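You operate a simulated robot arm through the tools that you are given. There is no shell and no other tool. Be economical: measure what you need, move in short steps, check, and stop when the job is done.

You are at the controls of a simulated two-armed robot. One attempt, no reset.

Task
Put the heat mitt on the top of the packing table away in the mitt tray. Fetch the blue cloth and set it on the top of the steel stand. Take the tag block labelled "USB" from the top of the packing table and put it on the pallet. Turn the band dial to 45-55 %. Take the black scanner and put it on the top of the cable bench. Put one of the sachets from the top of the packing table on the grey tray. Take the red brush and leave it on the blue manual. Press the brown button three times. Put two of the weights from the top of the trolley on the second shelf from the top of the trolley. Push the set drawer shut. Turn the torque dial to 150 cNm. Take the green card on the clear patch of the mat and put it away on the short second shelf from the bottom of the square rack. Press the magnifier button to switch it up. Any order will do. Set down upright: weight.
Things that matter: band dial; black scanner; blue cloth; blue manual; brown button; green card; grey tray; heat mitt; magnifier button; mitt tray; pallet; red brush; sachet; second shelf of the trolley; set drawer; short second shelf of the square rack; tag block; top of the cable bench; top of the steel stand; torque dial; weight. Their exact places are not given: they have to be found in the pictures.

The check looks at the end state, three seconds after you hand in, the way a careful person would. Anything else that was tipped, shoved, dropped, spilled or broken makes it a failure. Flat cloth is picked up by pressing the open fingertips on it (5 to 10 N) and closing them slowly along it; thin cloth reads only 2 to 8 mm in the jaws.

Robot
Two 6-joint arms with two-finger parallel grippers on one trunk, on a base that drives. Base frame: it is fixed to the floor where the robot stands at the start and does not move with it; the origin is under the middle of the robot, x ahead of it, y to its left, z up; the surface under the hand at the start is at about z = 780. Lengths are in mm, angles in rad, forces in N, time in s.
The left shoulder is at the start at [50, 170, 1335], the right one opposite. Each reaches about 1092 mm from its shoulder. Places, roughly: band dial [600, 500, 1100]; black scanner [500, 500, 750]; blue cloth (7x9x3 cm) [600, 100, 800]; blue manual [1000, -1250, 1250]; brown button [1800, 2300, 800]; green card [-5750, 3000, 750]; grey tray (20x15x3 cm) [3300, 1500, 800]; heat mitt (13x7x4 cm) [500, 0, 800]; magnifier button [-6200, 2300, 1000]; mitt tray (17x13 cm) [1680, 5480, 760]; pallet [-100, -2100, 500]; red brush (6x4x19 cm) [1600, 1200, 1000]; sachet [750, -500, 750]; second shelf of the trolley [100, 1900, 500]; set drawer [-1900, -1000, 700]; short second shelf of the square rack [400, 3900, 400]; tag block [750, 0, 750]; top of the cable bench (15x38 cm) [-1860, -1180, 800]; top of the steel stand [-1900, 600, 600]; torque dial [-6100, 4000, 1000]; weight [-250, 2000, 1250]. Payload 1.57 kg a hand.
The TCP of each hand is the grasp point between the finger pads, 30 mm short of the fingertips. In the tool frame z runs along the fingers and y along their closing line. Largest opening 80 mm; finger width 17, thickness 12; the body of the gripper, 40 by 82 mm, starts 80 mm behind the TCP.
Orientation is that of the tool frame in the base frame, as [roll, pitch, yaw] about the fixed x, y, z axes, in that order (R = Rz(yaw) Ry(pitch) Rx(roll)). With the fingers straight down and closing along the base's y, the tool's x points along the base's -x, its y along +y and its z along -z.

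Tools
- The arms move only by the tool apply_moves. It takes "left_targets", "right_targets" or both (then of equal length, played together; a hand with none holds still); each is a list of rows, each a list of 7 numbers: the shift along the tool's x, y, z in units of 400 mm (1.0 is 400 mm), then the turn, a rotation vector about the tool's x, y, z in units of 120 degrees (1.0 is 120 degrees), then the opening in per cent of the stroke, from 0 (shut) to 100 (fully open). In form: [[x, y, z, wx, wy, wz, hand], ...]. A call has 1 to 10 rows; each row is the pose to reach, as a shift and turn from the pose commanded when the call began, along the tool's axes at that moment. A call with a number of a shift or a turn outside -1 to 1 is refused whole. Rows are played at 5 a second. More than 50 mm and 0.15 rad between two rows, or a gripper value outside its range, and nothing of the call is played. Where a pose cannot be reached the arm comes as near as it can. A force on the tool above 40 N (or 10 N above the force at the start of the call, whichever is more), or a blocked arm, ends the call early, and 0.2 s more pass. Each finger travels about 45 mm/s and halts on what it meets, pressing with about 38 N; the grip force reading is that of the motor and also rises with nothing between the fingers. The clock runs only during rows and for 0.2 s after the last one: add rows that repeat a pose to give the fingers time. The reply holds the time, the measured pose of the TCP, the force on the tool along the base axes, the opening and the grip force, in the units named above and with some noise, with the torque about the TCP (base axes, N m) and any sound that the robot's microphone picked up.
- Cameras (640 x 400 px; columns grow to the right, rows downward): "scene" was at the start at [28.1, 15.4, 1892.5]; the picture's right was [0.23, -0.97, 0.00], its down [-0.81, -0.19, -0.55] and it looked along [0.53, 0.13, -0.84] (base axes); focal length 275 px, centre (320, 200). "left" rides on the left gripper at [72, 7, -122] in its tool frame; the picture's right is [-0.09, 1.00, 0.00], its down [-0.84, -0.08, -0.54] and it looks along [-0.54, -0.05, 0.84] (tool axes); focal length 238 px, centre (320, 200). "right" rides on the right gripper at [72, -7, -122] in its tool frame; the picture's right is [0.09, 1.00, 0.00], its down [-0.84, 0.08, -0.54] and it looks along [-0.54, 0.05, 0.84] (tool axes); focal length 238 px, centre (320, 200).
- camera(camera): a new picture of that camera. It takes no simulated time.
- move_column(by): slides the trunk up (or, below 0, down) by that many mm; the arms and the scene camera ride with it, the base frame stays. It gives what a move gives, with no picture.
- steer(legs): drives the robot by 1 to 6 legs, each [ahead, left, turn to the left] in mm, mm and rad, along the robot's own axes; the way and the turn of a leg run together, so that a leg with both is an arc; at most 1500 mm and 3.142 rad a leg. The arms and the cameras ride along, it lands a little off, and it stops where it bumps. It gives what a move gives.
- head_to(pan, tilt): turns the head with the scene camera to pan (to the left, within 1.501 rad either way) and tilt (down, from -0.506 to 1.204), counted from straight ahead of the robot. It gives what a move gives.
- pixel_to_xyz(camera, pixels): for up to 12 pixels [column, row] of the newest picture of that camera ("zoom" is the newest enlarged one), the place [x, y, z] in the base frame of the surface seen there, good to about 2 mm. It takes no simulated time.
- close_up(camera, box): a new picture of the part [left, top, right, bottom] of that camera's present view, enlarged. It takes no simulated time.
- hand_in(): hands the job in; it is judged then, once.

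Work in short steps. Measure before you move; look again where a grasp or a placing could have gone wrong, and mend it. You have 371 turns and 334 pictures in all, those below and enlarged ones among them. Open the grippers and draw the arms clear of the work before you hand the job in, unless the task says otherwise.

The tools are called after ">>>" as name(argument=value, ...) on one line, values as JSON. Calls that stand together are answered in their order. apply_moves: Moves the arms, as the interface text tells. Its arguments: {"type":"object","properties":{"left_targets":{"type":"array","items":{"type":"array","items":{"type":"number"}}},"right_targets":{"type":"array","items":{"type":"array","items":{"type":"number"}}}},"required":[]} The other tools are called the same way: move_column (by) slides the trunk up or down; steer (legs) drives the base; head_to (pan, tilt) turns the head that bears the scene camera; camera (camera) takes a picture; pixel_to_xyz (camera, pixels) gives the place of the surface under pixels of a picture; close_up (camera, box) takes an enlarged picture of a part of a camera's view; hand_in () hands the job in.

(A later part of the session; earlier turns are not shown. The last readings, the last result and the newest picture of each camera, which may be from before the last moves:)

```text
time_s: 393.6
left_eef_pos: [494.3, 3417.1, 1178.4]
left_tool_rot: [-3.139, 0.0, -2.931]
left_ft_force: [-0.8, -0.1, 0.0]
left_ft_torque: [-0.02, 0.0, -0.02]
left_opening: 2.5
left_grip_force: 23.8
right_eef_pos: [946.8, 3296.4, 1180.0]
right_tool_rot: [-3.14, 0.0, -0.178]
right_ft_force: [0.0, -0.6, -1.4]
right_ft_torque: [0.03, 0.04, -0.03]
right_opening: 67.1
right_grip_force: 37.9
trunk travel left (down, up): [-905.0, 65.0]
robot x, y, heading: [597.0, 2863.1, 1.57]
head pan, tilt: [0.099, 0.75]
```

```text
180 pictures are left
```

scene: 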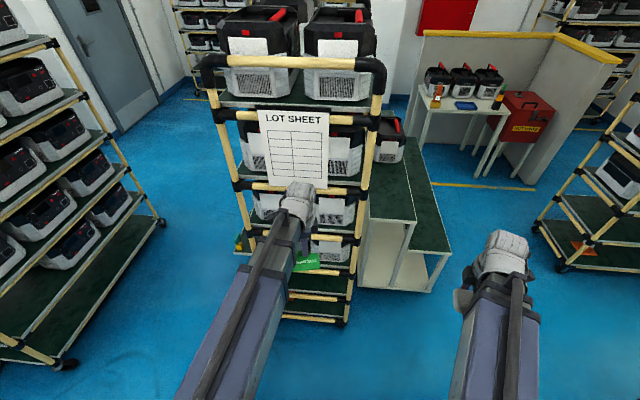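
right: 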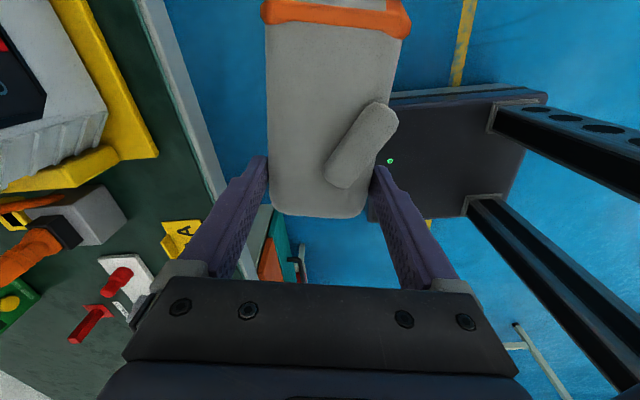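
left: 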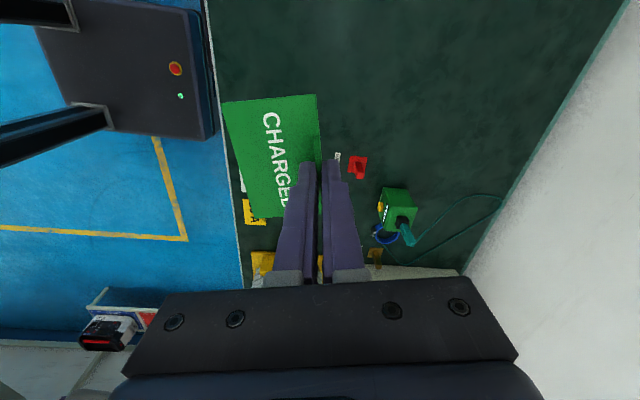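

Lower the trunk 400 to view the shelf levels from lower.

>>> move_column(by=-400)

>>> move_column(by=-250)

>>> head_to(pan=0.15, tilt=0.7)

>>> camera(camera="scene")

>>> camera(camera="left")

```text
time_s: 397.4
left_eef_pos: [493.7, 3418.2, 779.7]
left_tool_rot: [-3.139, -0.001, -2.932]
left_ft_force: [0.0, 0.2, -0.6]
left_ft_torque: [0.01, 0.02, -0.02]
left_opening: 2.6
left_grip_force: 23.7
right_eef_pos: [947.0, 3297.8, 779.8]
right_tool_rot: [-3.139, 0.0, -0.176]
right_ft_force: [0.1, 0.6, -0.8]
right_ft_torque: [-0.02, 0.02, -0.02]
right_opening: 66.8
right_grip_force: 38.0
trunk travel left (down, up): [-505.0, 465.0]
robot x, y, heading: [599.4, 2862.9, 1.568]
head pan, tilt: [0.099, 0.75]
```

```text
time_s: 400.0
left_eef_pos: [493.4, 3417.5, 529.8]
left_tool_rot: [-3.141, 0.0, -2.933]
left_ft_force: [0.5, -0.9, -0.6]
left_ft_torque: [0.01, -0.01, -0.02]
left_opening: 2.7
left_grip_force: 23.8
right_eef_pos: [947.6, 3297.0, 530.2]
right_tool_rot: [-3.14, 0.001, -0.177]
right_ft_force: [-0.2, -0.2, -1.5]
right_ft_torque: [0.0, 0.01, 0.01]
right_opening: 66.6
right_grip_force: 38.1
trunk travel left (down, up): [-255.0, 715.0]
robot x, y, heading: [600.1, 2859.6, 1.573]
head pan, tilt: [0.099, 0.75]
```

```text
time_s: 400.6
left_eef_pos: [491.9, 3417.2, 529.5]
left_tool_rot: [-3.139, 0.0, -2.932]
left_ft_force: [0.2, -0.4, -0.2]
left_ft_torque: [0.02, 0.01, 0.0]
left_opening: 2.5
left_grip_force: 24.0
right_eef_pos: [946.5, 3297.0, 529.4]
right_tool_rot: [-3.141, 0.0, -0.178]
right_ft_force: [0.2, -1.0, -0.3]
right_ft_torque: [0.02, 0.01, -0.03]
right_opening: 67.0
right_grip_force: 37.6
trunk travel left (down, up): [-255.0, 715.0]
robot x, y, heading: [601.1, 2863.3, 1.567]
head pan, tilt: [0.15, 0.7]
```

```text
179 pictures are left
```

scene: 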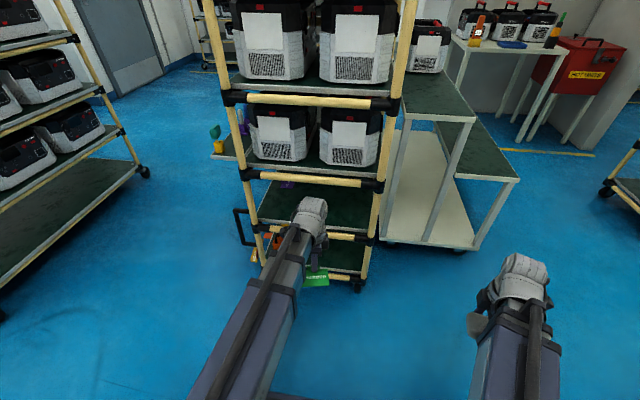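

```text
178 pictures are left
```

left: 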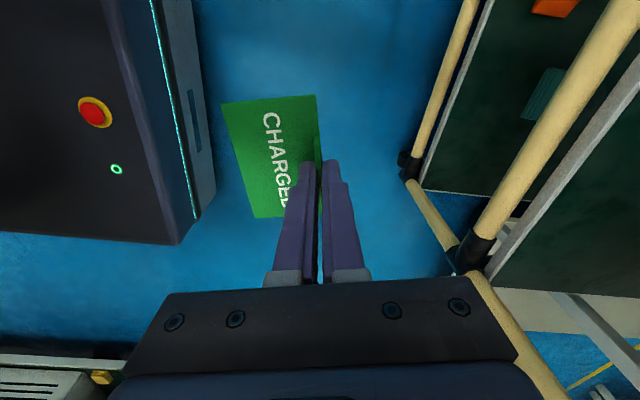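

Measure bar and shelf edges of the opening.

>>> close_up(camera="scene", box=[230, 150, 400, 300])

>>> pixel_to_xyz(camera="scene", pixels=[[310, 178], [300, 184], [345, 187], [340, 234], [345, 228], [275, 200], [350, 210], [275, 215], [372, 215], [260, 215], [330, 193], [340, 222]])

```text
2.67 times, centred on (315, 225) of scene
```

zoom: 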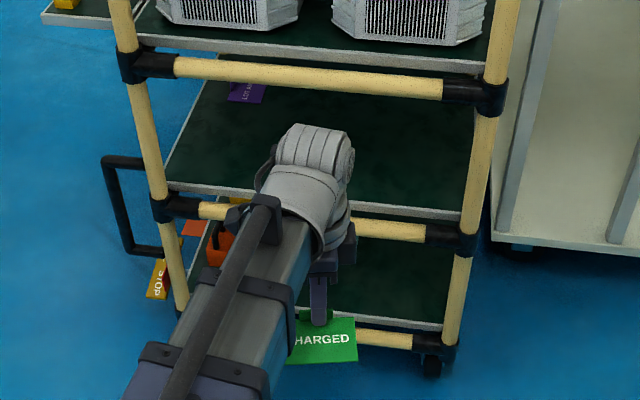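

```text
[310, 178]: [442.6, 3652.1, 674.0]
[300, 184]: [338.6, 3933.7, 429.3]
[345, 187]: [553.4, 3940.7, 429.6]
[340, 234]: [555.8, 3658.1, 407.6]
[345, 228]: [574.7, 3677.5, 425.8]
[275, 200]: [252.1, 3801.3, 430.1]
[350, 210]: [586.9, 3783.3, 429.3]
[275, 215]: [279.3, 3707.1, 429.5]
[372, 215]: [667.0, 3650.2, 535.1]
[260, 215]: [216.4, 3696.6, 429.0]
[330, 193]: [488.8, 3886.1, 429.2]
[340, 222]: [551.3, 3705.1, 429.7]
```

Shelf z 429.5, opening up to z≈655, x 225–660. First square the yaw, then tilt the hand 70° forward while moving to y≈3560.

>>> apply_moves(left_targets=[[0, 0, 0, 0, 0, 0.05, 0], [0, 0.02, 0, 0, 0, 0.1, 0]])

>>> apply_moves(left_targets=[[0, 0.035, 0, -0.0583, 0, 0, 0], [0, 0.07, 0, -0.1166, 0, 0, 0], [0, 0.105, 0, -0.175, 0, 0, 0], [0, 0.14, 0, -0.233, 0, 0, 0], [0, 0.175, 0, -0.2915, 0, 0, 0], [0, 0.21, 0, -0.35, 0, 0, 0], [0, 0.245, 0, -0.408, 0, 0, 0], [0, 0.28, 0, -0.466, 0, 0, 0], [0, 0.315, 0, -0.525, 0, 0, 0], [0, 0.34, 0, -0.583, 0, 0, 0]])

>>> camera(camera="scene")

>>> camera(camera="left")

```text
time_s: 401.2
left_eef_pos: [491.9, 3426.1, 528.9]
left_tool_rot: [-3.139, -0.001, 3.141]
left_ft_force: [0.1, -0.2, 0.5]
left_ft_torque: [-0.01, -0.02, 0.02]
left_opening: 2.4
left_grip_force: 23.8
right_eef_pos: [946.9, 3296.1, 530.2]
right_tool_rot: [-3.14, 0.0, -0.177]
right_ft_force: [0.5, 0.1, -0.1]
right_ft_torque: [0.02, 0.03, -0.03]
right_opening: 66.8
right_grip_force: 37.8
trunk travel left (down, up): [-255.0, 715.0]
robot x, y, heading: [600.4, 2860.7, 1.57]
head pan, tilt: [0.15, 0.7]
```

```text
time_s: 403.4
left_eef_pos: [487.3, 3554.6, 672.9]
left_tool_rot: [1.923, -0.001, -3.141]
left_ft_force: [0.0, -0.6, -1.0]
left_ft_torque: [0.02, 0.04, 0.0]
left_opening: 2.5
left_grip_force: 23.5
left hand out of reach, approached as far as the arm can: row 2, 3, 4, 5, 6, 7, 8, 9, 10
right_eef_pos: [946.3, 3296.5, 529.7]
right_tool_rot: [3.142, 0.001, -0.176]
right_ft_force: [0.2, -0.1, -0.5]
right_ft_torque: [-0.01, 0.02, -0.01]
right_opening: 67.1
right_grip_force: 37.6
trunk travel left (down, up): [-255.0, 715.0]
robot x, y, heading: [600.1, 2859.8, 1.566]
head pan, tilt: [0.15, 0.7]
```

```text
176 pictures are left
```

scene: 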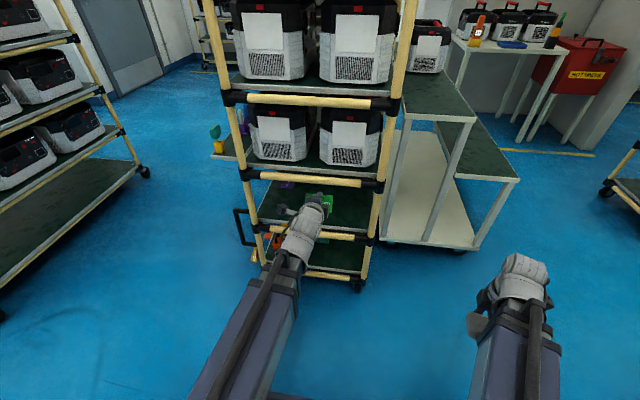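

```text
175 pictures are left
```

left: 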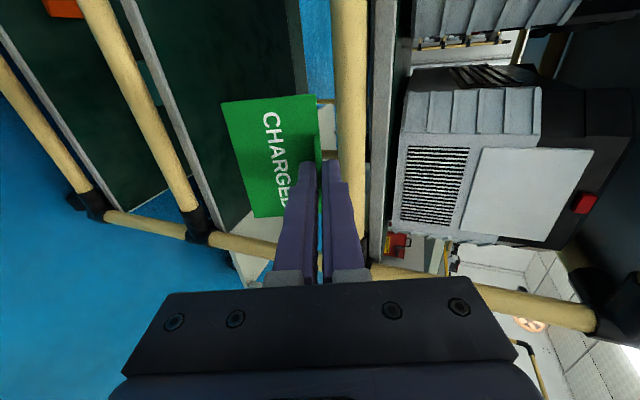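

Tilt is 70°. Lower the trunk 153 so the tip is at z≈510.

>>> move_column(by=-153)

>>> camera(camera="left")

>>> camera(camera="scene")

```text
time_s: 405.2
left_eef_pos: [484.9, 3555.1, 520.2]
left_tool_rot: [1.927, 0.0, 3.141]
left_ft_force: [1.0, 0.0, -0.1]
left_ft_torque: [0.03, 0.01, 0.0]
left_opening: 2.2
left_grip_force: 24.1
right_eef_pos: [945.9, 3295.5, 375.9]
right_tool_rot: [-3.139, 0.0, -0.177]
right_ft_force: [-0.6, 0.7, -1.2]
right_ft_torque: [0.03, 0.04, -0.02]
right_opening: 67.2
right_grip_force: 37.6
trunk travel left (down, up): [-102.0, 868.0]
robot x, y, heading: [599.6, 2864.0, 1.568]
head pan, tilt: [0.15, 0.7]
```

```text
174 pictures are left
```

left: 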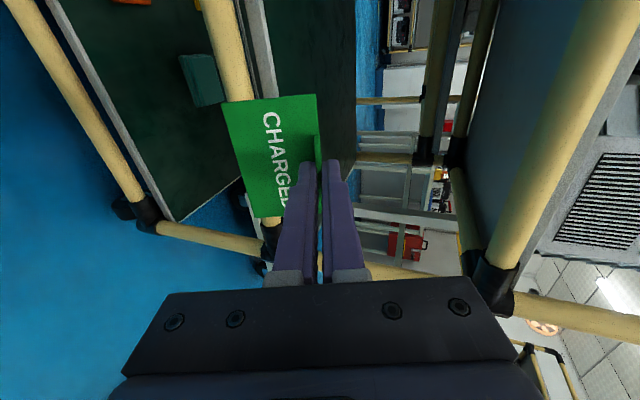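

```text
173 pictures are left
```

scene: 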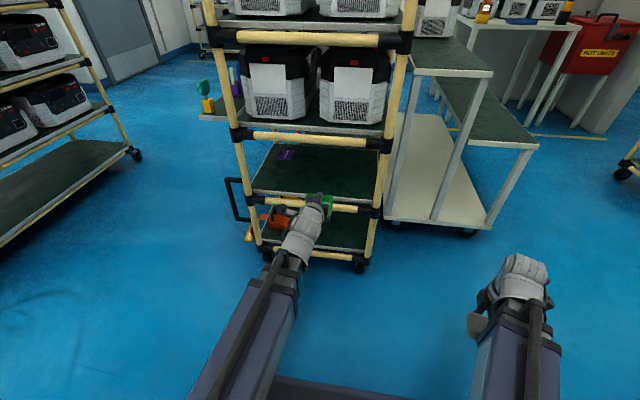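

Move in: forward 230 mm (and 30 mm toward the shelf centre).

>>> apply_moves(left_targets=[[0.0125, 0.033, 0.09, 0, 0, 0, 0], [0.025, 0.066, 0.18, 0, 0, 0, 0], [0.0375, 0.0985, 0.27, 0, 0, 0, 0], [0.05, 0.131, 0.36, 0, 0, 0, 0], [0.0625, 0.164, 0.45, 0, 0, 0, 0], [0.075, 0.197, 0.54, 0, 0, 0, 0]])

>>> camera(camera="left")

>>> camera(camera="scene")

```text
time_s: 406.6
left_eef_pos: [454.9, 3786.6, 520.8]
left_tool_rot: [1.925, -0.002, -3.141]
left_ft_force: [-0.2, 0.0, 0.8]
left_ft_torque: [0.03, 0.0, 0.02]
left_opening: 2.4
left_grip_force: 24.2
right_eef_pos: [947.6, 3298.1, 376.9]
right_tool_rot: [-3.141, -0.001, -0.177]
right_ft_force: [0.2, 0.6, -2.2]
right_ft_torque: [0.04, -0.02, 0.01]
right_opening: 67.3
right_grip_force: 37.8
trunk travel left (down, up): [-102.0, 868.0]
robot x, y, heading: [595.1, 2862.9, 1.571]
head pan, tilt: [0.15, 0.7]
```

```text
172 pictures are left
```

left: 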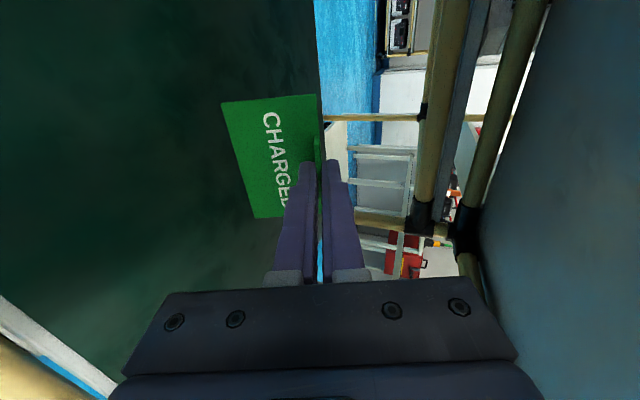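

```text
171 pictures are left
```

scene: 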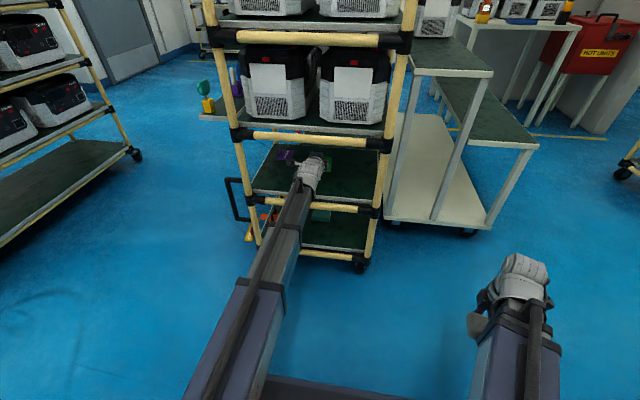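

Inside the shelf. Lower 22 mm, then release slightly.

>>> move_column(by=-20)

>>> close_up(camera="left", box=[160, 60, 400, 260])

>>> move_column(by=-3)

```text
time_s: 407.3
left_eef_pos: [455.0, 3787.5, 501.0]
left_tool_rot: [1.926, 0.001, -3.141]
left_ft_force: [0.3, -0.6, -0.3]
left_ft_torque: [-0.01, 0.04, 0.03]
left_opening: 2.4
left_grip_force: 23.9
right_eef_pos: [946.7, 3296.5, 357.0]
right_tool_rot: [3.141, 0.0, -0.177]
right_ft_force: [-0.4, -0.5, 0.6]
right_ft_torque: [-0.03, 0.03, 0.01]
right_opening: 66.9
right_grip_force: 37.7
trunk travel left (down, up): [-82.0, 888.0]
robot x, y, heading: [601.9, 2863.8, 1.571]
head pan, tilt: [0.15, 0.7]
```

```text
2.00 times, centred on (280, 160) of left
```

zoom: 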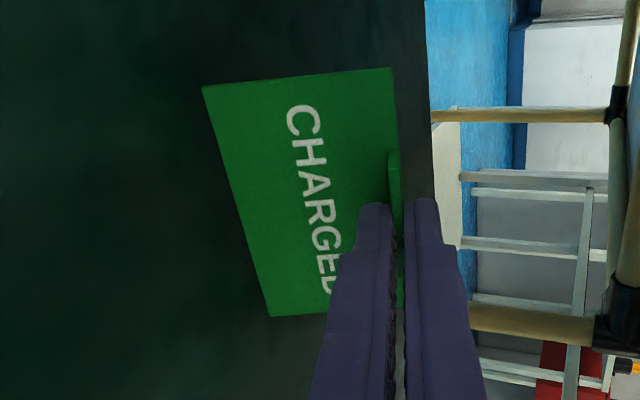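

```text
time_s: 407.8
left_eef_pos: [454.6, 3787.5, 497.5]
left_tool_rot: [1.926, 0.0, 3.141]
left_ft_force: [-0.8, 0.1, -0.1]
left_ft_torque: [-0.01, 0.0, 0.01]
left_opening: 2.6
left_grip_force: 24.6
right_eef_pos: [945.7, 3296.7, 353.8]
right_tool_rot: [3.141, 0.0, -0.176]
right_ft_force: [-0.3, -0.8, -1.4]
right_ft_torque: [0.0, 0.04, -0.02]
right_opening: 67.1
right_grip_force: 37.3
trunk travel left (down, up): [-79.0, 891.0]
robot x, y, heading: [596.5, 2863.3, 1.566]
head pan, tilt: [0.15, 0.7]
```

No contact yet; go 4 mm more, and again.

>>> move_column(by=-4)

>>> move_column(by=-3)

```text
time_s: 408.4
left_eef_pos: [454.9, 3786.9, 496.4]
left_tool_rot: [1.919, 0.0, 3.14]
left_ft_force: [-0.6, 1.7, 21.6]
left_ft_torque: [0.48, -0.04, 0.03]
left_opening: 2.5
left_grip_force: 23.6
right_eef_pos: [946.2, 3296.9, 350.6]
right_tool_rot: [-3.138, 0.0, -0.177]
right_ft_force: [0.2, -0.9, -0.5]
right_ft_torque: [-0.02, 0.04, 0.03]
right_opening: 66.9
right_grip_force: 38.3
trunk travel left (down, up): [-75.0, 895.0]
robot x, y, heading: [597.6, 2862.6, 1.568]
head pan, tilt: [0.15, 0.7]
```

```text
time_s: 408.9
left_eef_pos: [455.4, 3787.4, 497.1]
left_tool_rot: [1.911, 0.001, 3.141]
left_ft_force: [-1.3, 2.5, 37.4]
left_ft_torque: [0.77, 0.03, 0.02]
left_opening: 2.6
left_grip_force: 24.2
right_eef_pos: [946.6, 3296.2, 349.4]
right_tool_rot: [-3.137, 0.001, -0.177]
right_ft_force: [0.2, -0.4, -0.2]
right_ft_torque: [0.04, 0.02, 0.03]
right_opening: 67.2
right_grip_force: 38.1
trunk travel left (down, up): [-72.0, 898.0]
robot x, y, heading: [599.0, 2860.2, 1.569]
head pan, tilt: [0.15, 0.7]
```

Contact at 37 N; back up 5 mm, then open a little and look.

>>> move_column(by=6)

>>> apply_moves(left_targets=[[0, 0, 0, 0, 0, 0, 10], [0, 0, 0, 0, 0, 0, 15], [0, 0, 0, 0, 0, 0, 15], [0, 0, 0, 0, 0, 0, 15]])

>>> camera(camera="left")

```text
time_s: 409.4
left_eef_pos: [455.3, 3786.1, 495.8]
left_tool_rot: [1.925, 0.0, 3.141]
left_ft_force: [0.7, 0.9, 10.2]
left_ft_torque: [0.2, 0.01, 0.0]
left_opening: 2.7
left_grip_force: 24.3
right_eef_pos: [947.0, 3296.7, 352.6]
right_tool_rot: [-3.14, -0.001, -0.178]
right_ft_force: [0.1, -0.2, -1.0]
right_ft_torque: [0.03, 0.04, 0.0]
right_opening: 66.9
right_grip_force: 37.6
trunk travel left (down, up): [-78.0, 892.0]
robot x, y, heading: [602.0, 2858.4, 1.573]
head pan, tilt: [0.15, 0.7]
```

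```text
time_s: 410.4
left_eef_pos: [454.5, 3786.3, 495.8]
left_tool_rot: [1.925, 0.001, -3.141]
left_ft_force: [0.0, 0.2, 0.2]
left_ft_torque: [0.02, -0.01, -0.02]
left_opening: 11.9
left_grip_force: 0.1
right_eef_pos: [946.5, 3296.8, 352.8]
right_tool_rot: [-3.139, 0.001, -0.176]
right_ft_force: [0.7, 0.7, 0.0]
right_ft_torque: [0.02, 0.0, 0.0]
right_opening: 67.1
right_grip_force: 38.5
trunk travel left (down, up): [-78.0, 892.0]
robot x, y, heading: [599.9, 2861.3, 1.567]
head pan, tilt: [0.15, 0.7]
```

```text
169 pictures are left
```

left: 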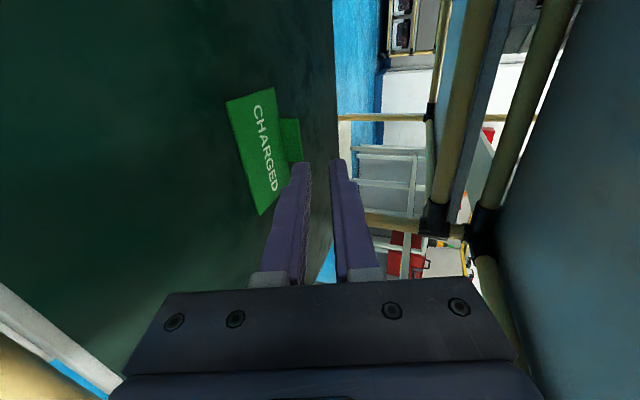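

The card lies flat on the shelf. Withdraw straight back.

>>> apply_moves(left_targets=[[0, -0.0365, -0.1, 0, 0, 0, 15], [0, -0.073, -0.2, 0, 0, 0, 15], [0, -0.109, -0.3, 0, 0, 0, 15], [0, -0.1455, -0.4, 0, 0, 0, 15], [0, -0.182, -0.5, 0, 0, 0, 15], [0, -0.2, -0.55, 0, 0, 0, 15]])

>>> close_up(camera="scene", box=[220, 110, 400, 260])

>>> camera(camera="left")

```text
time_s: 411.8
left_eef_pos: [453.6, 3550.2, 496.7]
left_tool_rot: [1.924, 0.0, -3.14]
left_ft_force: [-0.4, 0.7, 0.1]
left_ft_torque: [0.01, 0.01, 0.0]
left_opening: 12.1
left_grip_force: 0.0
right_eef_pos: [947.1, 3296.9, 354.3]
right_tool_rot: [-3.14, 0.0, -0.176]
right_ft_force: [-0.1, 0.3, -0.2]
right_ft_torque: [-0.02, 0.03, -0.02]
right_opening: 66.8
right_grip_force: 37.7
trunk travel left (down, up): [-78.0, 892.0]
robot x, y, heading: [602.1, 2863.6, 1.573]
head pan, tilt: [0.15, 0.7]
```

```text
2.67 times, centred on (310, 185) of scene
```

zoom: 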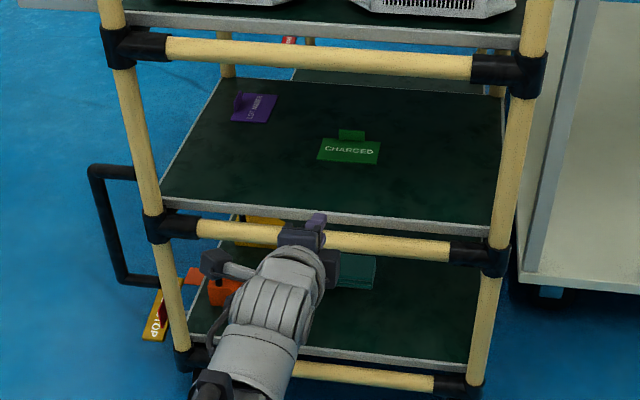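

```text
167 pictures are left
```

left: 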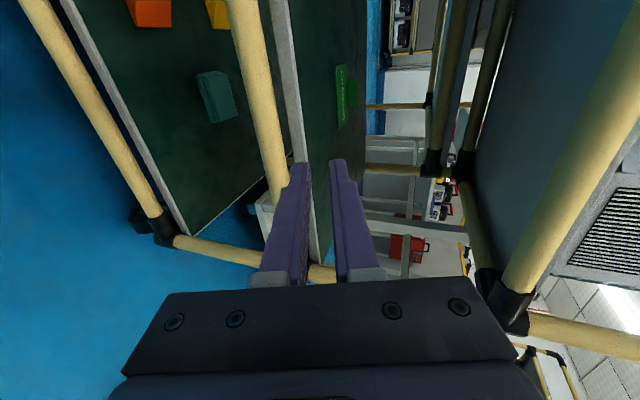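

Card done. Back off, restore the left hand, raise, and look for the mitt tray (red "HOT MITTS" box).

>>> steer(legs=[[-250, 0, 0]])

>>> apply_moves(left_targets=[[0, 0, 0, 0.0583, 0, 0, 0], [0, 0, 0, 0.1166, 0, 0, 0], [0, 0, 0, 0.175, 0, 0, 0], [0, 0, 0, 0.233, 0, 0, 0], [0, 0, 0, 0.2915, 0, 0, 0], [0, 0, 0, 0.35, 0, 0, 0], [0, 0, 0, 0.408, 0, 0, 0], [0, 0, 0, 0.466, 0, 0, 0], [0, 0, 0, 0.525, 0, 0, 0], [0, 0, 0, 0.583, 0, 0, 0]])

>>> move_column(by=400)

>>> move_column(by=400)

>>> head_to(pan=-0.4, tilt=0.45)

>>> camera(camera="scene")

```text
time_s: 413.6
left_eef_pos: [454.0, 3313.9, 496.1]
left_tool_rot: [1.923, 0.0, -3.141]
left_ft_force: [-0.7, -0.3, -0.5]
left_ft_torque: [0.0, -0.04, 0.0]
left_opening: 11.9
left_grip_force: 0.0
right_eef_pos: [946.3, 3058.0, 351.5]
right_tool_rot: [-3.142, -0.001, -0.173]
right_ft_force: [-0.2, 0.5, -1.5]
right_ft_torque: [0.03, 0.0, -0.01]
right_opening: 66.9
right_grip_force: 37.8
trunk travel left (down, up): [-78.0, 892.0]
robot x, y, heading: [600.8, 2625.0, 1.575]
head pan, tilt: [0.15, 0.7]
```

```text
time_s: 415.8
left_eef_pos: [450.2, 3308.8, 352.5]
left_tool_rot: [-3.135, 0.0, -3.139]
left_ft_force: [-0.5, 0.7, -0.3]
left_ft_torque: [0.02, -0.01, 0.0]
left_opening: 0.1
left_grip_force: 21.2
left hand out of reach, approached as far as the arm can: row 1, 2, 3, 4, 5, 6, 7, 8, 9, 10
right_eef_pos: [945.2, 3058.4, 352.4]
right_tool_rot: [-3.14, 0.001, -0.175]
right_ft_force: [-0.2, 0.4, -0.6]
right_ft_torque: [0.01, 0.01, 0.03]
right_opening: 67.0
right_grip_force: 37.7
trunk travel left (down, up): [-78.0, 892.0]
robot x, y, heading: [599.9, 2622.4, 1.571]
head pan, tilt: [0.15, 0.7]
```

```text
time_s: 419.6
left_eef_pos: [449.4, 3307.9, 752.7]
left_tool_rot: [-3.139, -0.001, -3.14]
left_ft_force: [-0.2, 0.2, 0.5]
left_ft_torque: [0.0, -0.02, 0.0]
left_opening: 0.0
left_grip_force: 21.3
right_eef_pos: [945.6, 3058.0, 753.3]
right_tool_rot: [-3.141, -0.001, -0.174]
right_ft_force: [0.6, 0.7, -1.0]
right_ft_torque: [-0.02, 0.01, -0.01]
right_opening: 66.9
right_grip_force: 37.6
trunk travel left (down, up): [-478.0, 492.0]
robot x, y, heading: [593.8, 2622.4, 1.571]
head pan, tilt: [0.15, 0.7]
```

```text
time_s: 423.4
left_eef_pos: [450.6, 3308.9, 1152.9]
left_tool_rot: [-3.14, 0.0, -3.14]
left_ft_force: [1.1, -0.8, 0.3]
left_ft_torque: [-0.04, 0.0, -0.02]
left_opening: 0.0
left_grip_force: 21.3
right_eef_pos: [945.6, 3058.6, 1153.2]
right_tool_rot: [3.141, 0.001, -0.174]
right_ft_force: [0.1, 0.3, 0.2]
right_ft_torque: [-0.02, 0.02, 0.0]
right_opening: 67.1
right_grip_force: 38.1
trunk travel left (down, up): [-878.0, 92.0]
robot x, y, heading: [604.1, 2625.5, 1.57]
head pan, tilt: [0.15, 0.7]
```

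```text
time_s: 424.4
left_eef_pos: [450.2, 3308.1, 1153.2]
left_tool_rot: [-3.138, 0.0, -3.139]
left_ft_force: [0.4, -0.4, 0.3]
left_ft_torque: [-0.01, -0.01, 0.02]
left_opening: 0.2
left_grip_force: 21.3
right_eef_pos: [946.2, 3057.0, 1153.0]
right_tool_rot: [-3.141, 0.0, -0.174]
right_ft_force: [0.2, -0.3, -0.2]
right_ft_torque: [-0.01, 0.05, -0.01]
right_opening: 67.1
right_grip_force: 37.3
trunk travel left (down, up): [-878.0, 92.0]
robot x, y, heading: [600.2, 2618.9, 1.57]
head pan, tilt: [-0.4, 0.45]
```

```text
166 pictures are left
```

scene: 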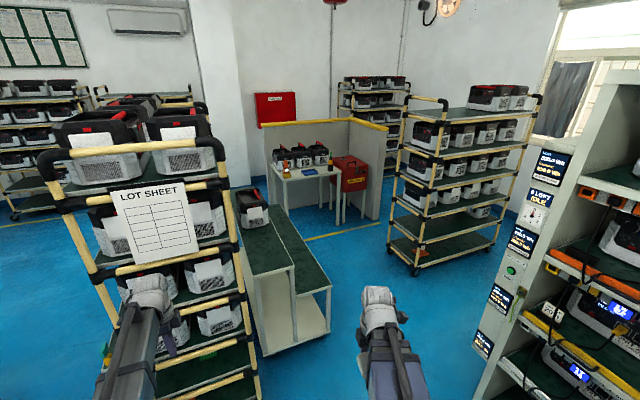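

>>> close_up(camera="scene", box=[255, 110, 415, 240])

>>> pixel_to_xyz(camera="scene", pixels=[[285, 170], [335, 168], [313, 168], [352, 170], [345, 160], [362, 162], [345, 220], [330, 285], [275, 350], [395, 245], [440, 275], [385, 130]])

```text
3.08 times, centred on (335, 175) of scene
```

zoom: 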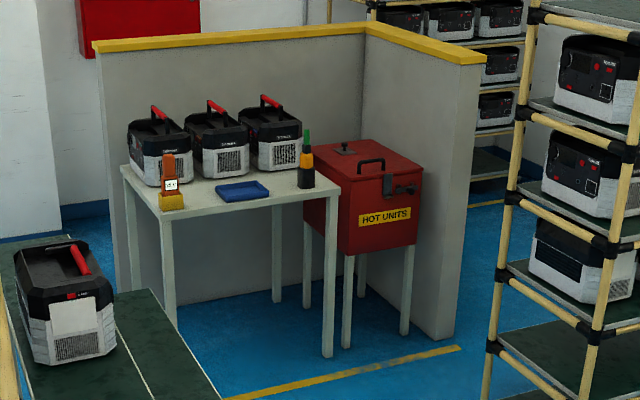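

```text
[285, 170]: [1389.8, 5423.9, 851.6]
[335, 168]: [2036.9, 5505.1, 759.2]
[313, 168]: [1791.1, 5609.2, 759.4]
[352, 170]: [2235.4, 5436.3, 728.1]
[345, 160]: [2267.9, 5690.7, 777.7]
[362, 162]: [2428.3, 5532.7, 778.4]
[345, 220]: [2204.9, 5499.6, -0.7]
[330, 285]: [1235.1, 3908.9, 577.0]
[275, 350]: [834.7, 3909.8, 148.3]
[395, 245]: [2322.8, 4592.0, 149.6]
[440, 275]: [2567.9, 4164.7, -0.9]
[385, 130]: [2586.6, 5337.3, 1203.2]
```

The blue tray on the white table is the mitt tray. Measure the passage: test rack edges and cabinet.

>>> pixel_to_xyz(camera="scene", pixels=[[478, 350], [535, 180], [440, 380], [330, 330], [325, 345], [270, 225], [295, 260], [415, 270], [500, 240], [470, 300], [365, 230]])

>>> head_to(pan=-0.9, tilt=0.5)

>>> camera(camera="scene")

```text
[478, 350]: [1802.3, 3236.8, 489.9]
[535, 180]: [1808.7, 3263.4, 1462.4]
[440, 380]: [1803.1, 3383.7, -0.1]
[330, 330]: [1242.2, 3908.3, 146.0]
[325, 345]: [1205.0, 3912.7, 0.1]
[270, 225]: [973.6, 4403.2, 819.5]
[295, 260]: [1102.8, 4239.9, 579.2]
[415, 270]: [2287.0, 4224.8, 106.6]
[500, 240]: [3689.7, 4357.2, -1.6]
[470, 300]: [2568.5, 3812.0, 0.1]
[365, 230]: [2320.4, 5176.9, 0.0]
```

```text
time_s: 425.4
left_eef_pos: [449.6, 3308.4, 1152.2]
left_tool_rot: [3.141, 0.001, -3.139]
left_ft_force: [0.5, -0.4, 0.1]
left_ft_torque: [-0.02, -0.01, 0.01]
left_opening: 0.1
left_grip_force: 21.1
right_eef_pos: [945.4, 3057.7, 1152.8]
right_tool_rot: [-3.14, 0.0, -0.175]
right_ft_force: [-0.6, -0.2, -1.2]
right_ft_torque: [0.03, 0.02, -0.01]
right_opening: 66.9
right_grip_force: 38.5
trunk travel left (down, up): [-878.0, 92.0]
robot x, y, heading: [600.5, 2621.9, 1.577]
head pan, tilt: [-0.901, 0.499]
```

```text
164 pictures are left
```

scene: 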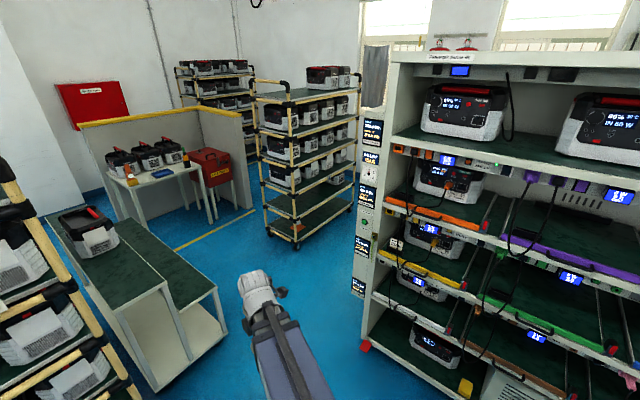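

The gap to pass is tight; measure my own base with the left wrist camera.

>>> camera(camera="left")

```text
163 pictures are left
```

left: 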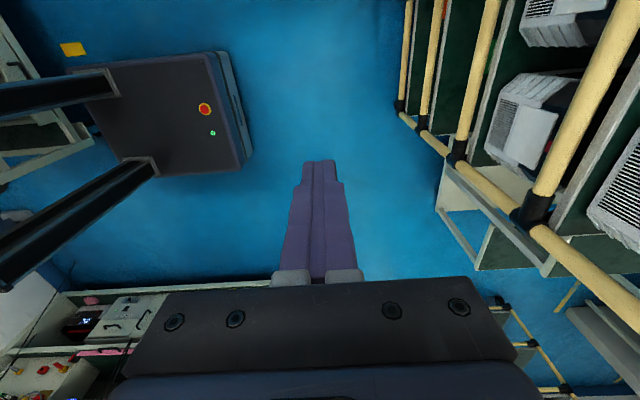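

>>> pixel_to_xyz(camera="left", pixels=[[212, 58], [242, 165], [75, 75], [125, 165], [225, 55], [250, 160], [205, 108], [160, 110]])

```text
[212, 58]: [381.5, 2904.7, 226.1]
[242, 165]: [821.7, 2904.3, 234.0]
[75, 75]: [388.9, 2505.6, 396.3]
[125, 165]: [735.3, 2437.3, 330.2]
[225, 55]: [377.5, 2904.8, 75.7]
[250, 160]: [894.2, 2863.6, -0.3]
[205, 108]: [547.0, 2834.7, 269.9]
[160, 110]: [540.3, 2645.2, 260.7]
```

Base is 442×566. Bring the right hand inward 150, then thread the gap in steps.

>>> apply_moves(right_targets=[[-0.0925, 0.016, 0, 0, 0, 0, 0], [-0.185, 0.0325, 0, 0, 0, 0, 0], [-0.277, 0.049, 0, 0, 0, 0, 0], [-0.369, 0.065, 0, 0, 0, 0, 0]])

>>> steer(legs=[[130, -600, 0], [300, -100, 0]])

>>> head_to(pan=-0.2, tilt=0.75)

>>> camera(camera="scene")

```text
time_s: 426.4
left_eef_pos: [450.7, 3310.0, 1152.7]
left_tool_rot: [3.141, 0.001, -3.141]
left_ft_force: [0.3, -0.8, -0.5]
left_ft_torque: [0.0, 0.03, -0.04]
left_opening: 0.0
left_grip_force: 20.9
right_eef_pos: [798.6, 3079.2, 1152.9]
right_tool_rot: [3.141, 0.0, -0.177]
right_ft_force: [-0.6, 0.0, -1.3]
right_ft_torque: [0.02, 0.05, 0.0]
right_opening: 66.8
right_grip_force: 38.0
right hand out of reach, approached as far as the arm can: row 2, 3, 4
trunk travel left (down, up): [-878.0, 92.0]
robot x, y, heading: [596.4, 2619.2, 1.569]
head pan, tilt: [-0.901, 0.499]
```

```text
time_s: 431.6
left_eef_pos: [1160.4, 3747.2, 1151.8]
left_tool_rot: [-3.137, 0.0, 3.135]
left_ft_force: [0.1, 0.0, -0.5]
left_ft_torque: [-0.04, -0.02, 0.02]
left_opening: 0.1
left_grip_force: 21.6
right_eef_pos: [1508.0, 3513.8, 1150.9]
right_tool_rot: [3.14, 0.0, -0.181]
right_ft_force: [-0.7, -0.2, -0.9]
right_ft_torque: [-0.01, 0.01, 0.03]
right_opening: 67.0
right_grip_force: 37.5
trunk travel left (down, up): [-878.0, 92.0]
robot x, y, heading: [1303.9, 3063.4, 1.566]
head pan, tilt: [-0.901, 0.499]
```

```text
time_s: 432.6
left_eef_pos: [1159.8, 3745.9, 1153.0]
left_tool_rot: [-3.14, -0.002, 3.138]
left_ft_force: [-0.5, 0.2, 0.6]
left_ft_torque: [0.01, 0.02, 0.02]
left_opening: 0.1
left_grip_force: 20.9
right_eef_pos: [1508.5, 3514.6, 1153.3]
right_tool_rot: [-3.141, -0.001, -0.181]
right_ft_force: [0.8, 0.1, -0.6]
right_ft_torque: [0.0, 0.04, 0.01]
right_opening: 67.0
right_grip_force: 37.9
trunk travel left (down, up): [-878.0, 92.0]
robot x, y, heading: [1305.0, 3057.1, 1.566]
head pan, tilt: [-0.201, 0.75]
```

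```text
162 pictures are left
```

scene: 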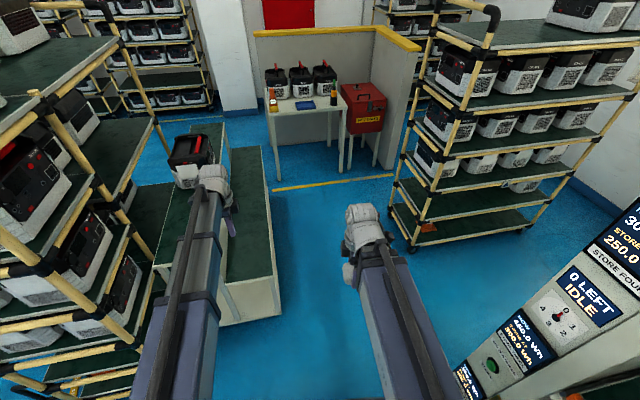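

Clear ahead; continue through the gap.

>>> steer(legs=[[400, -220, 0], [550, -120, 0], [350, 0, 0]])

>>> head_to(pan=0.0, tilt=0.7)

>>> camera(camera="scene")

```text
time_s: 434.9
left_eef_pos: [1336.1, 4058.8, 1150.6]
left_tool_rot: [-3.134, -0.001, 3.125]
left_ft_force: [0.1, 0.8, 0.2]
left_ft_torque: [-0.09, 0.05, 0.02]
left_opening: 0.0
left_grip_force: 21.1
right_eef_pos: [1681.8, 3823.2, 1151.5]
right_tool_rot: [3.136, -0.001, -0.194]
right_ft_force: [-0.7, 0.3, -1.4]
right_ft_torque: [-0.06, 0.02, -0.01]
right_opening: 67.1
right_grip_force: 38.4
trunk travel left (down, up): [-878.0, 92.0]
robot x, y, heading: [1470.7, 3367.0, 1.554]
head pan, tilt: [-0.201, 0.75]
stopped in leg 1: the robot was blocked; the commanded pose is now the measured one
```

```text
time_s: 435.6
left_eef_pos: [1334.4, 4054.7, 1153.5]
left_tool_rot: [-3.141, 0.0, 3.123]
left_ft_force: [0.0, -0.1, -0.2]
left_ft_torque: [-0.02, 0.02, 0.02]
left_opening: 0.0
left_grip_force: 21.8
right_eef_pos: [1678.9, 3818.9, 1154.1]
right_tool_rot: [3.141, -0.004, -0.195]
right_ft_force: [0.4, 0.0, -0.4]
right_ft_torque: [0.03, 0.03, 0.04]
right_opening: 66.7
right_grip_force: 38.0
trunk travel left (down, up): [-878.0, 92.0]
robot x, y, heading: [1471.1, 3363.2, 1.557]
head pan, tilt: [0.0, 0.7]
```

```text
161 pictures are left
```

scene: 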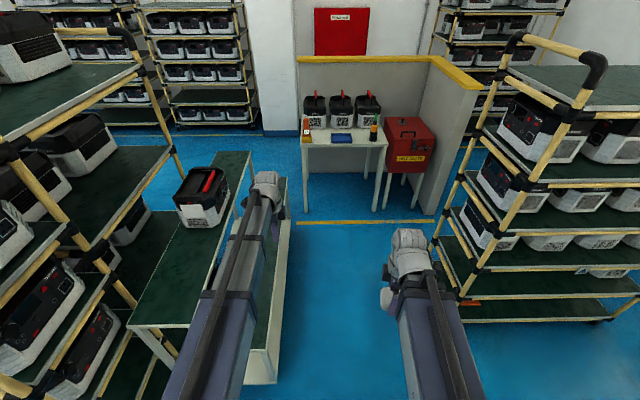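

Blocked; look to the right for the contact.

>>> head_to(pan=-1.2, tilt=0.95)

>>> camera(camera="scene")

>>> pixel_to_xyz(camera="scene", pixels=[[320, 200], [320, 260], [300, 150], [350, 320], [250, 250], [400, 200], [280, 300], [200, 200], [330, 100]])

```text
time_s: 437.0
left_eef_pos: [1333.6, 4055.0, 1153.0]
left_tool_rot: [-3.139, 0.0, 3.123]
left_ft_force: [0.1, 0.5, -0.3]
left_ft_torque: [0.0, -0.02, 0.0]
left_opening: 0.1
left_grip_force: 21.7
right_eef_pos: [1679.5, 3818.1, 1152.7]
right_tool_rot: [3.141, -0.002, -0.194]
right_ft_force: [0.5, 0.1, -0.9]
right_ft_torque: [0.0, -0.02, 0.04]
right_opening: 66.9
right_grip_force: 38.1
trunk travel left (down, up): [-878.0, 92.0]
robot x, y, heading: [1468.5, 3365.2, 1.552]
head pan, tilt: [-1.201, 0.949]
```

```text
160 pictures are left
```

scene: 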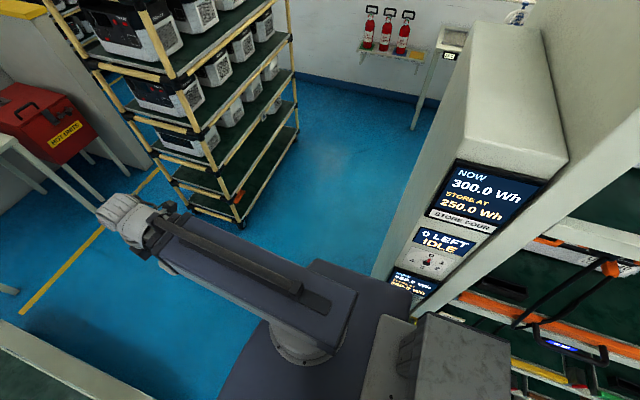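

```text
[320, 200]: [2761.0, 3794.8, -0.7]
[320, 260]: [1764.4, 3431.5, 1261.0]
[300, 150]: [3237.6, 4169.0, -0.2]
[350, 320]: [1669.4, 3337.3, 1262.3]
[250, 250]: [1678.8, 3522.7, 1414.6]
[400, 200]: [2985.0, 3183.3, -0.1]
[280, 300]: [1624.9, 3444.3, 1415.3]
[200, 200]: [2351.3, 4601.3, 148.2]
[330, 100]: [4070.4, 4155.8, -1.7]
```

My shoulder block (x up to 1764) touched the rack's sign column. Measure that column's edge.

>>> pixel_to_xyz(camera="scene", pixels=[[448, 165], [440, 190], [420, 220], [400, 250], [480, 180], [440, 240], [410, 280], [470, 60], [560, 160], [380, 262]])

```text
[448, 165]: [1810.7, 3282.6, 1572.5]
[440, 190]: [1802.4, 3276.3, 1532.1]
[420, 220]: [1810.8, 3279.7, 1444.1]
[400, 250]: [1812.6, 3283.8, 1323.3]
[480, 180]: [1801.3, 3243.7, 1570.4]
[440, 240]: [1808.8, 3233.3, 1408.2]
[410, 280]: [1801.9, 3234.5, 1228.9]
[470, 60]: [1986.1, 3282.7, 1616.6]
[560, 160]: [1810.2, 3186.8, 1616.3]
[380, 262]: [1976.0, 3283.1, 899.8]
```

Look straight down at the right side for low obstacles.

>>> head_to(pan=-1.5, tilt=1.2)

>>> camera(camera="scene")

>>> pixel_to_xyz(camera="scene", pixels=[[320, 100], [250, 100], [400, 100], [320, 60], [400, 60], [480, 100], [320, 150], [420, 160], [250, 30]])

```text
time_s: 437.8
left_eef_pos: [1333.6, 4054.2, 1153.7]
left_tool_rot: [-3.14, -0.001, 3.125]
left_ft_force: [-0.8, 0.2, -1.0]
left_ft_torque: [0.01, 0.03, -0.02]
left_opening: 0.0
left_grip_force: 21.5
right_eef_pos: [1679.0, 3819.3, 1153.0]
right_tool_rot: [3.141, -0.002, -0.194]
right_ft_force: [0.0, 0.5, -1.2]
right_ft_torque: [0.02, 0.04, 0.04]
right_opening: 66.9
right_grip_force: 38.4
trunk travel left (down, up): [-878.0, 92.0]
robot x, y, heading: [1469.8, 3364.3, 1.556]
head pan, tilt: [-1.499, 1.201]
```

```text
159 pictures are left
```

scene: 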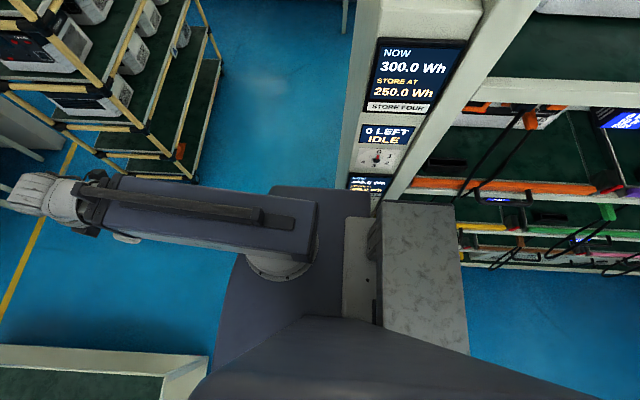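

```text
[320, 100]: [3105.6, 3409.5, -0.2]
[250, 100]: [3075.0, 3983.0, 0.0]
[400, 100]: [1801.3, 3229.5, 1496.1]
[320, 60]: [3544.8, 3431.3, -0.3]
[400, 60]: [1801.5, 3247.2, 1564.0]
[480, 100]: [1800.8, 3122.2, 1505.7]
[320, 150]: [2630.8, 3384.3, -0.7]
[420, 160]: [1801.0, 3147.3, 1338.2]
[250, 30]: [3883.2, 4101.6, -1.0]
```

>>> pixel_to_xyz(camera="scene", pixels=[[390, 210], [450, 215], [462, 330], [385, 325], [350, 230], [365, 300], [310, 195]])

```text
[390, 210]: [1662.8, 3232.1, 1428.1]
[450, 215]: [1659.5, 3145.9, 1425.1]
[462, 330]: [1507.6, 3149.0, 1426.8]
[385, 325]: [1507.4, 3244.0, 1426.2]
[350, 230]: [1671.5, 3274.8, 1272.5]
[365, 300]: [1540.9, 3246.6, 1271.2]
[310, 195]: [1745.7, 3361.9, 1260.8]
```

Nothing touching on the right; look on the left/front side.

>>> head_to(pan=0.6, tilt=1.1)

>>> camera(camera="scene")

>>> camera(camera="left")

```text
time_s: 439.8
left_eef_pos: [1334.4, 4054.1, 1153.5]
left_tool_rot: [-3.138, 0.0, 3.123]
left_ft_force: [-0.2, 0.1, -0.1]
left_ft_torque: [0.01, 0.03, 0.01]
left_opening: 0.0
left_grip_force: 21.5
right_eef_pos: [1678.8, 3818.9, 1152.6]
right_tool_rot: [3.139, -0.001, -0.194]
right_ft_force: [0.2, -0.1, -0.5]
right_ft_torque: [-0.01, 0.05, 0.03]
right_opening: 67.1
right_grip_force: 37.8
trunk travel left (down, up): [-878.0, 92.0]
robot x, y, heading: [1467.2, 3366.5, 1.554]
head pan, tilt: [0.6, 1.1]
```

```text
158 pictures are left
```

scene: 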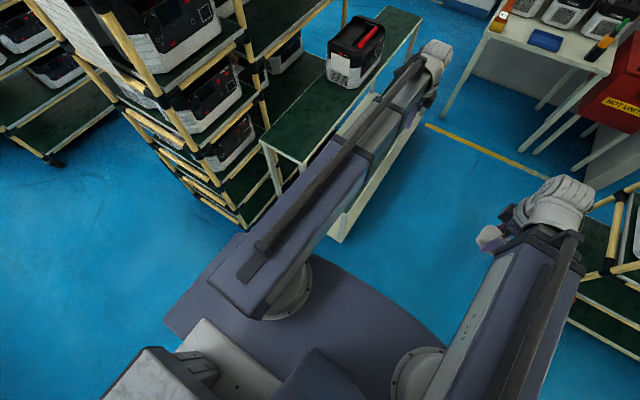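

```text
157 pictures are left
```

left: 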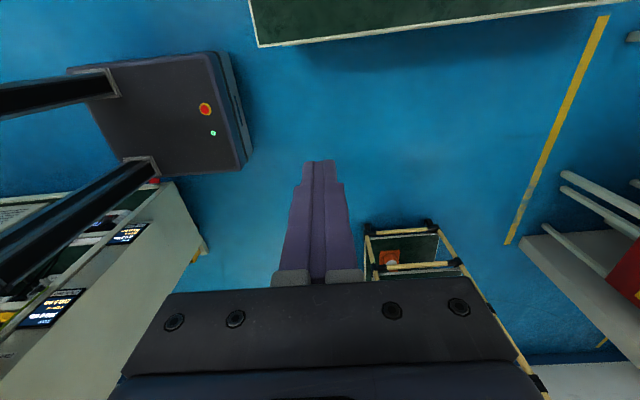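

>>> pixel_to_xyz(camera="left", pixels=[[155, 181], [175, 187], [130, 192], [190, 220], [235, 167], [130, 160], [195, 255], [240, 60], [215, 60]])

>>> close_up(camera="left", box=[80, 140, 260, 260])

```text
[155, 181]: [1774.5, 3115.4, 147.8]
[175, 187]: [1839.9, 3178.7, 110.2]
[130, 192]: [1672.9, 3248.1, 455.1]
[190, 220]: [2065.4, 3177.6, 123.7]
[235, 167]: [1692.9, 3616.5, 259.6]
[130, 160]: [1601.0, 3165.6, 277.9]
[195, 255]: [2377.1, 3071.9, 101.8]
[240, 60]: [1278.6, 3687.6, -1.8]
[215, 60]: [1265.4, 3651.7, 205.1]
```

```text
3.33 times, centred on (170, 200) of left
```

zoom: 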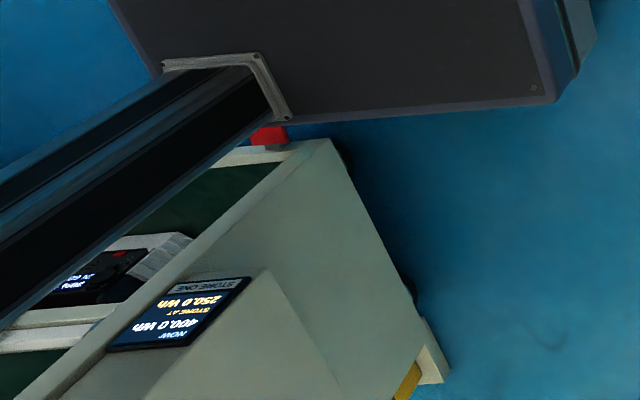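

My base edge touches a red foot lever at the rack's bottom corner. Move left 15, ahead 130, then right, then on.

>>> steer(legs=[[0, 20, 0.015], [150, 0, 0], [0, -90, 0]])

>>> camera(camera="left")

```text
time_s: 442.3
left_eef_pos: [1393.0, 4208.4, 1153.2]
left_tool_rot: [-3.137, -0.003, 3.14]
left_ft_force: [0.4, -0.4, -0.3]
left_ft_torque: [-0.03, 0.05, 0.03]
left_opening: 0.0
left_grip_force: 21.3
right_eef_pos: [1742.6, 3976.4, 1152.5]
right_tool_rot: [3.139, 0.002, -0.177]
right_ft_force: [0.2, -0.1, -1.5]
right_ft_torque: [0.0, 0.03, -0.03]
right_opening: 66.9
right_grip_force: 37.6
trunk travel left (down, up): [-878.0, 92.0]
robot x, y, heading: [1542.7, 3524.2, 1.568]
head pan, tilt: [0.6, 1.1]
```

```text
155 pictures are left
```

left: 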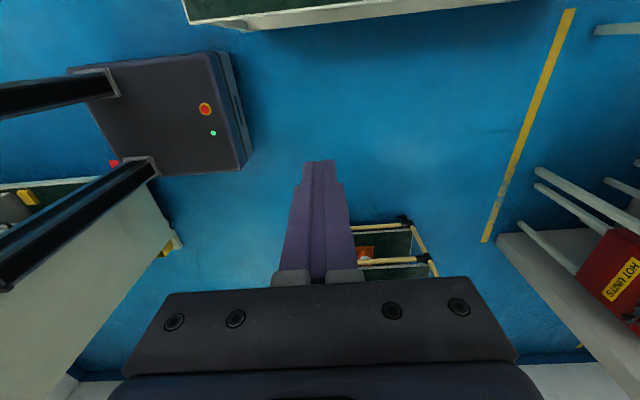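

Past it. Continue to about (1672, 4450).

>>> steer(legs=[[930, -130, 0]])

>>> head_to(pan=0.0, tilt=0.85)

>>> camera(camera="scene")

```text
time_s: 447.0
left_eef_pos: [1468.4, 5091.6, 1152.5]
left_tool_rot: [-3.138, 0.001, -3.092]
left_ft_force: [0.7, 1.1, 0.8]
left_ft_torque: [-0.04, 0.01, 0.0]
left_opening: 0.0
left_grip_force: 21.2
right_eef_pos: [1829.1, 4880.2, 1152.2]
right_tool_rot: [3.14, -0.002, -0.126]
right_ft_force: [1.5, 0.7, -1.5]
right_ft_torque: [0.01, 0.0, 0.0]
right_opening: 67.1
right_grip_force: 38.0
trunk travel left (down, up): [-878.0, 92.0]
robot x, y, heading: [1651.3, 4413.2, 1.619]
head pan, tilt: [0.6, 1.1]
```

```text
time_s: 448.0
left_eef_pos: [1467.4, 5091.0, 1153.0]
left_tool_rot: [-3.139, -0.001, -3.091]
left_ft_force: [-0.1, 0.3, 0.5]
left_ft_torque: [-0.01, 0.01, -0.02]
left_opening: 0.0
left_grip_force: 20.8
right_eef_pos: [1828.7, 4878.7, 1153.2]
right_tool_rot: [3.14, -0.002, -0.126]
right_ft_force: [0.3, 0.2, -1.2]
right_ft_torque: [-0.01, -0.02, -0.02]
right_opening: 67.2
right_grip_force: 37.9
trunk travel left (down, up): [-878.0, 92.0]
robot x, y, heading: [1650.6, 4412.3, 1.619]
head pan, tilt: [0.0, 0.85]
```

```text
154 pictures are left
```

scene: 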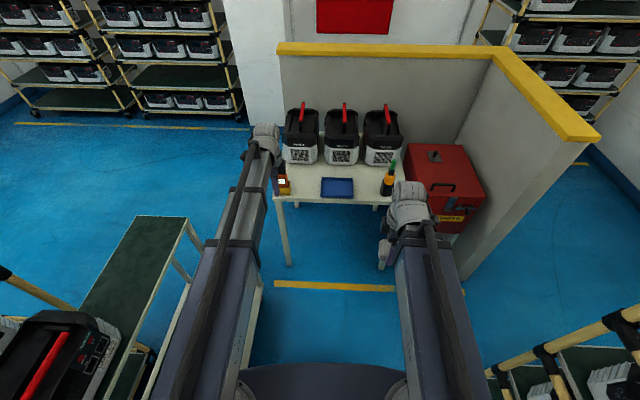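

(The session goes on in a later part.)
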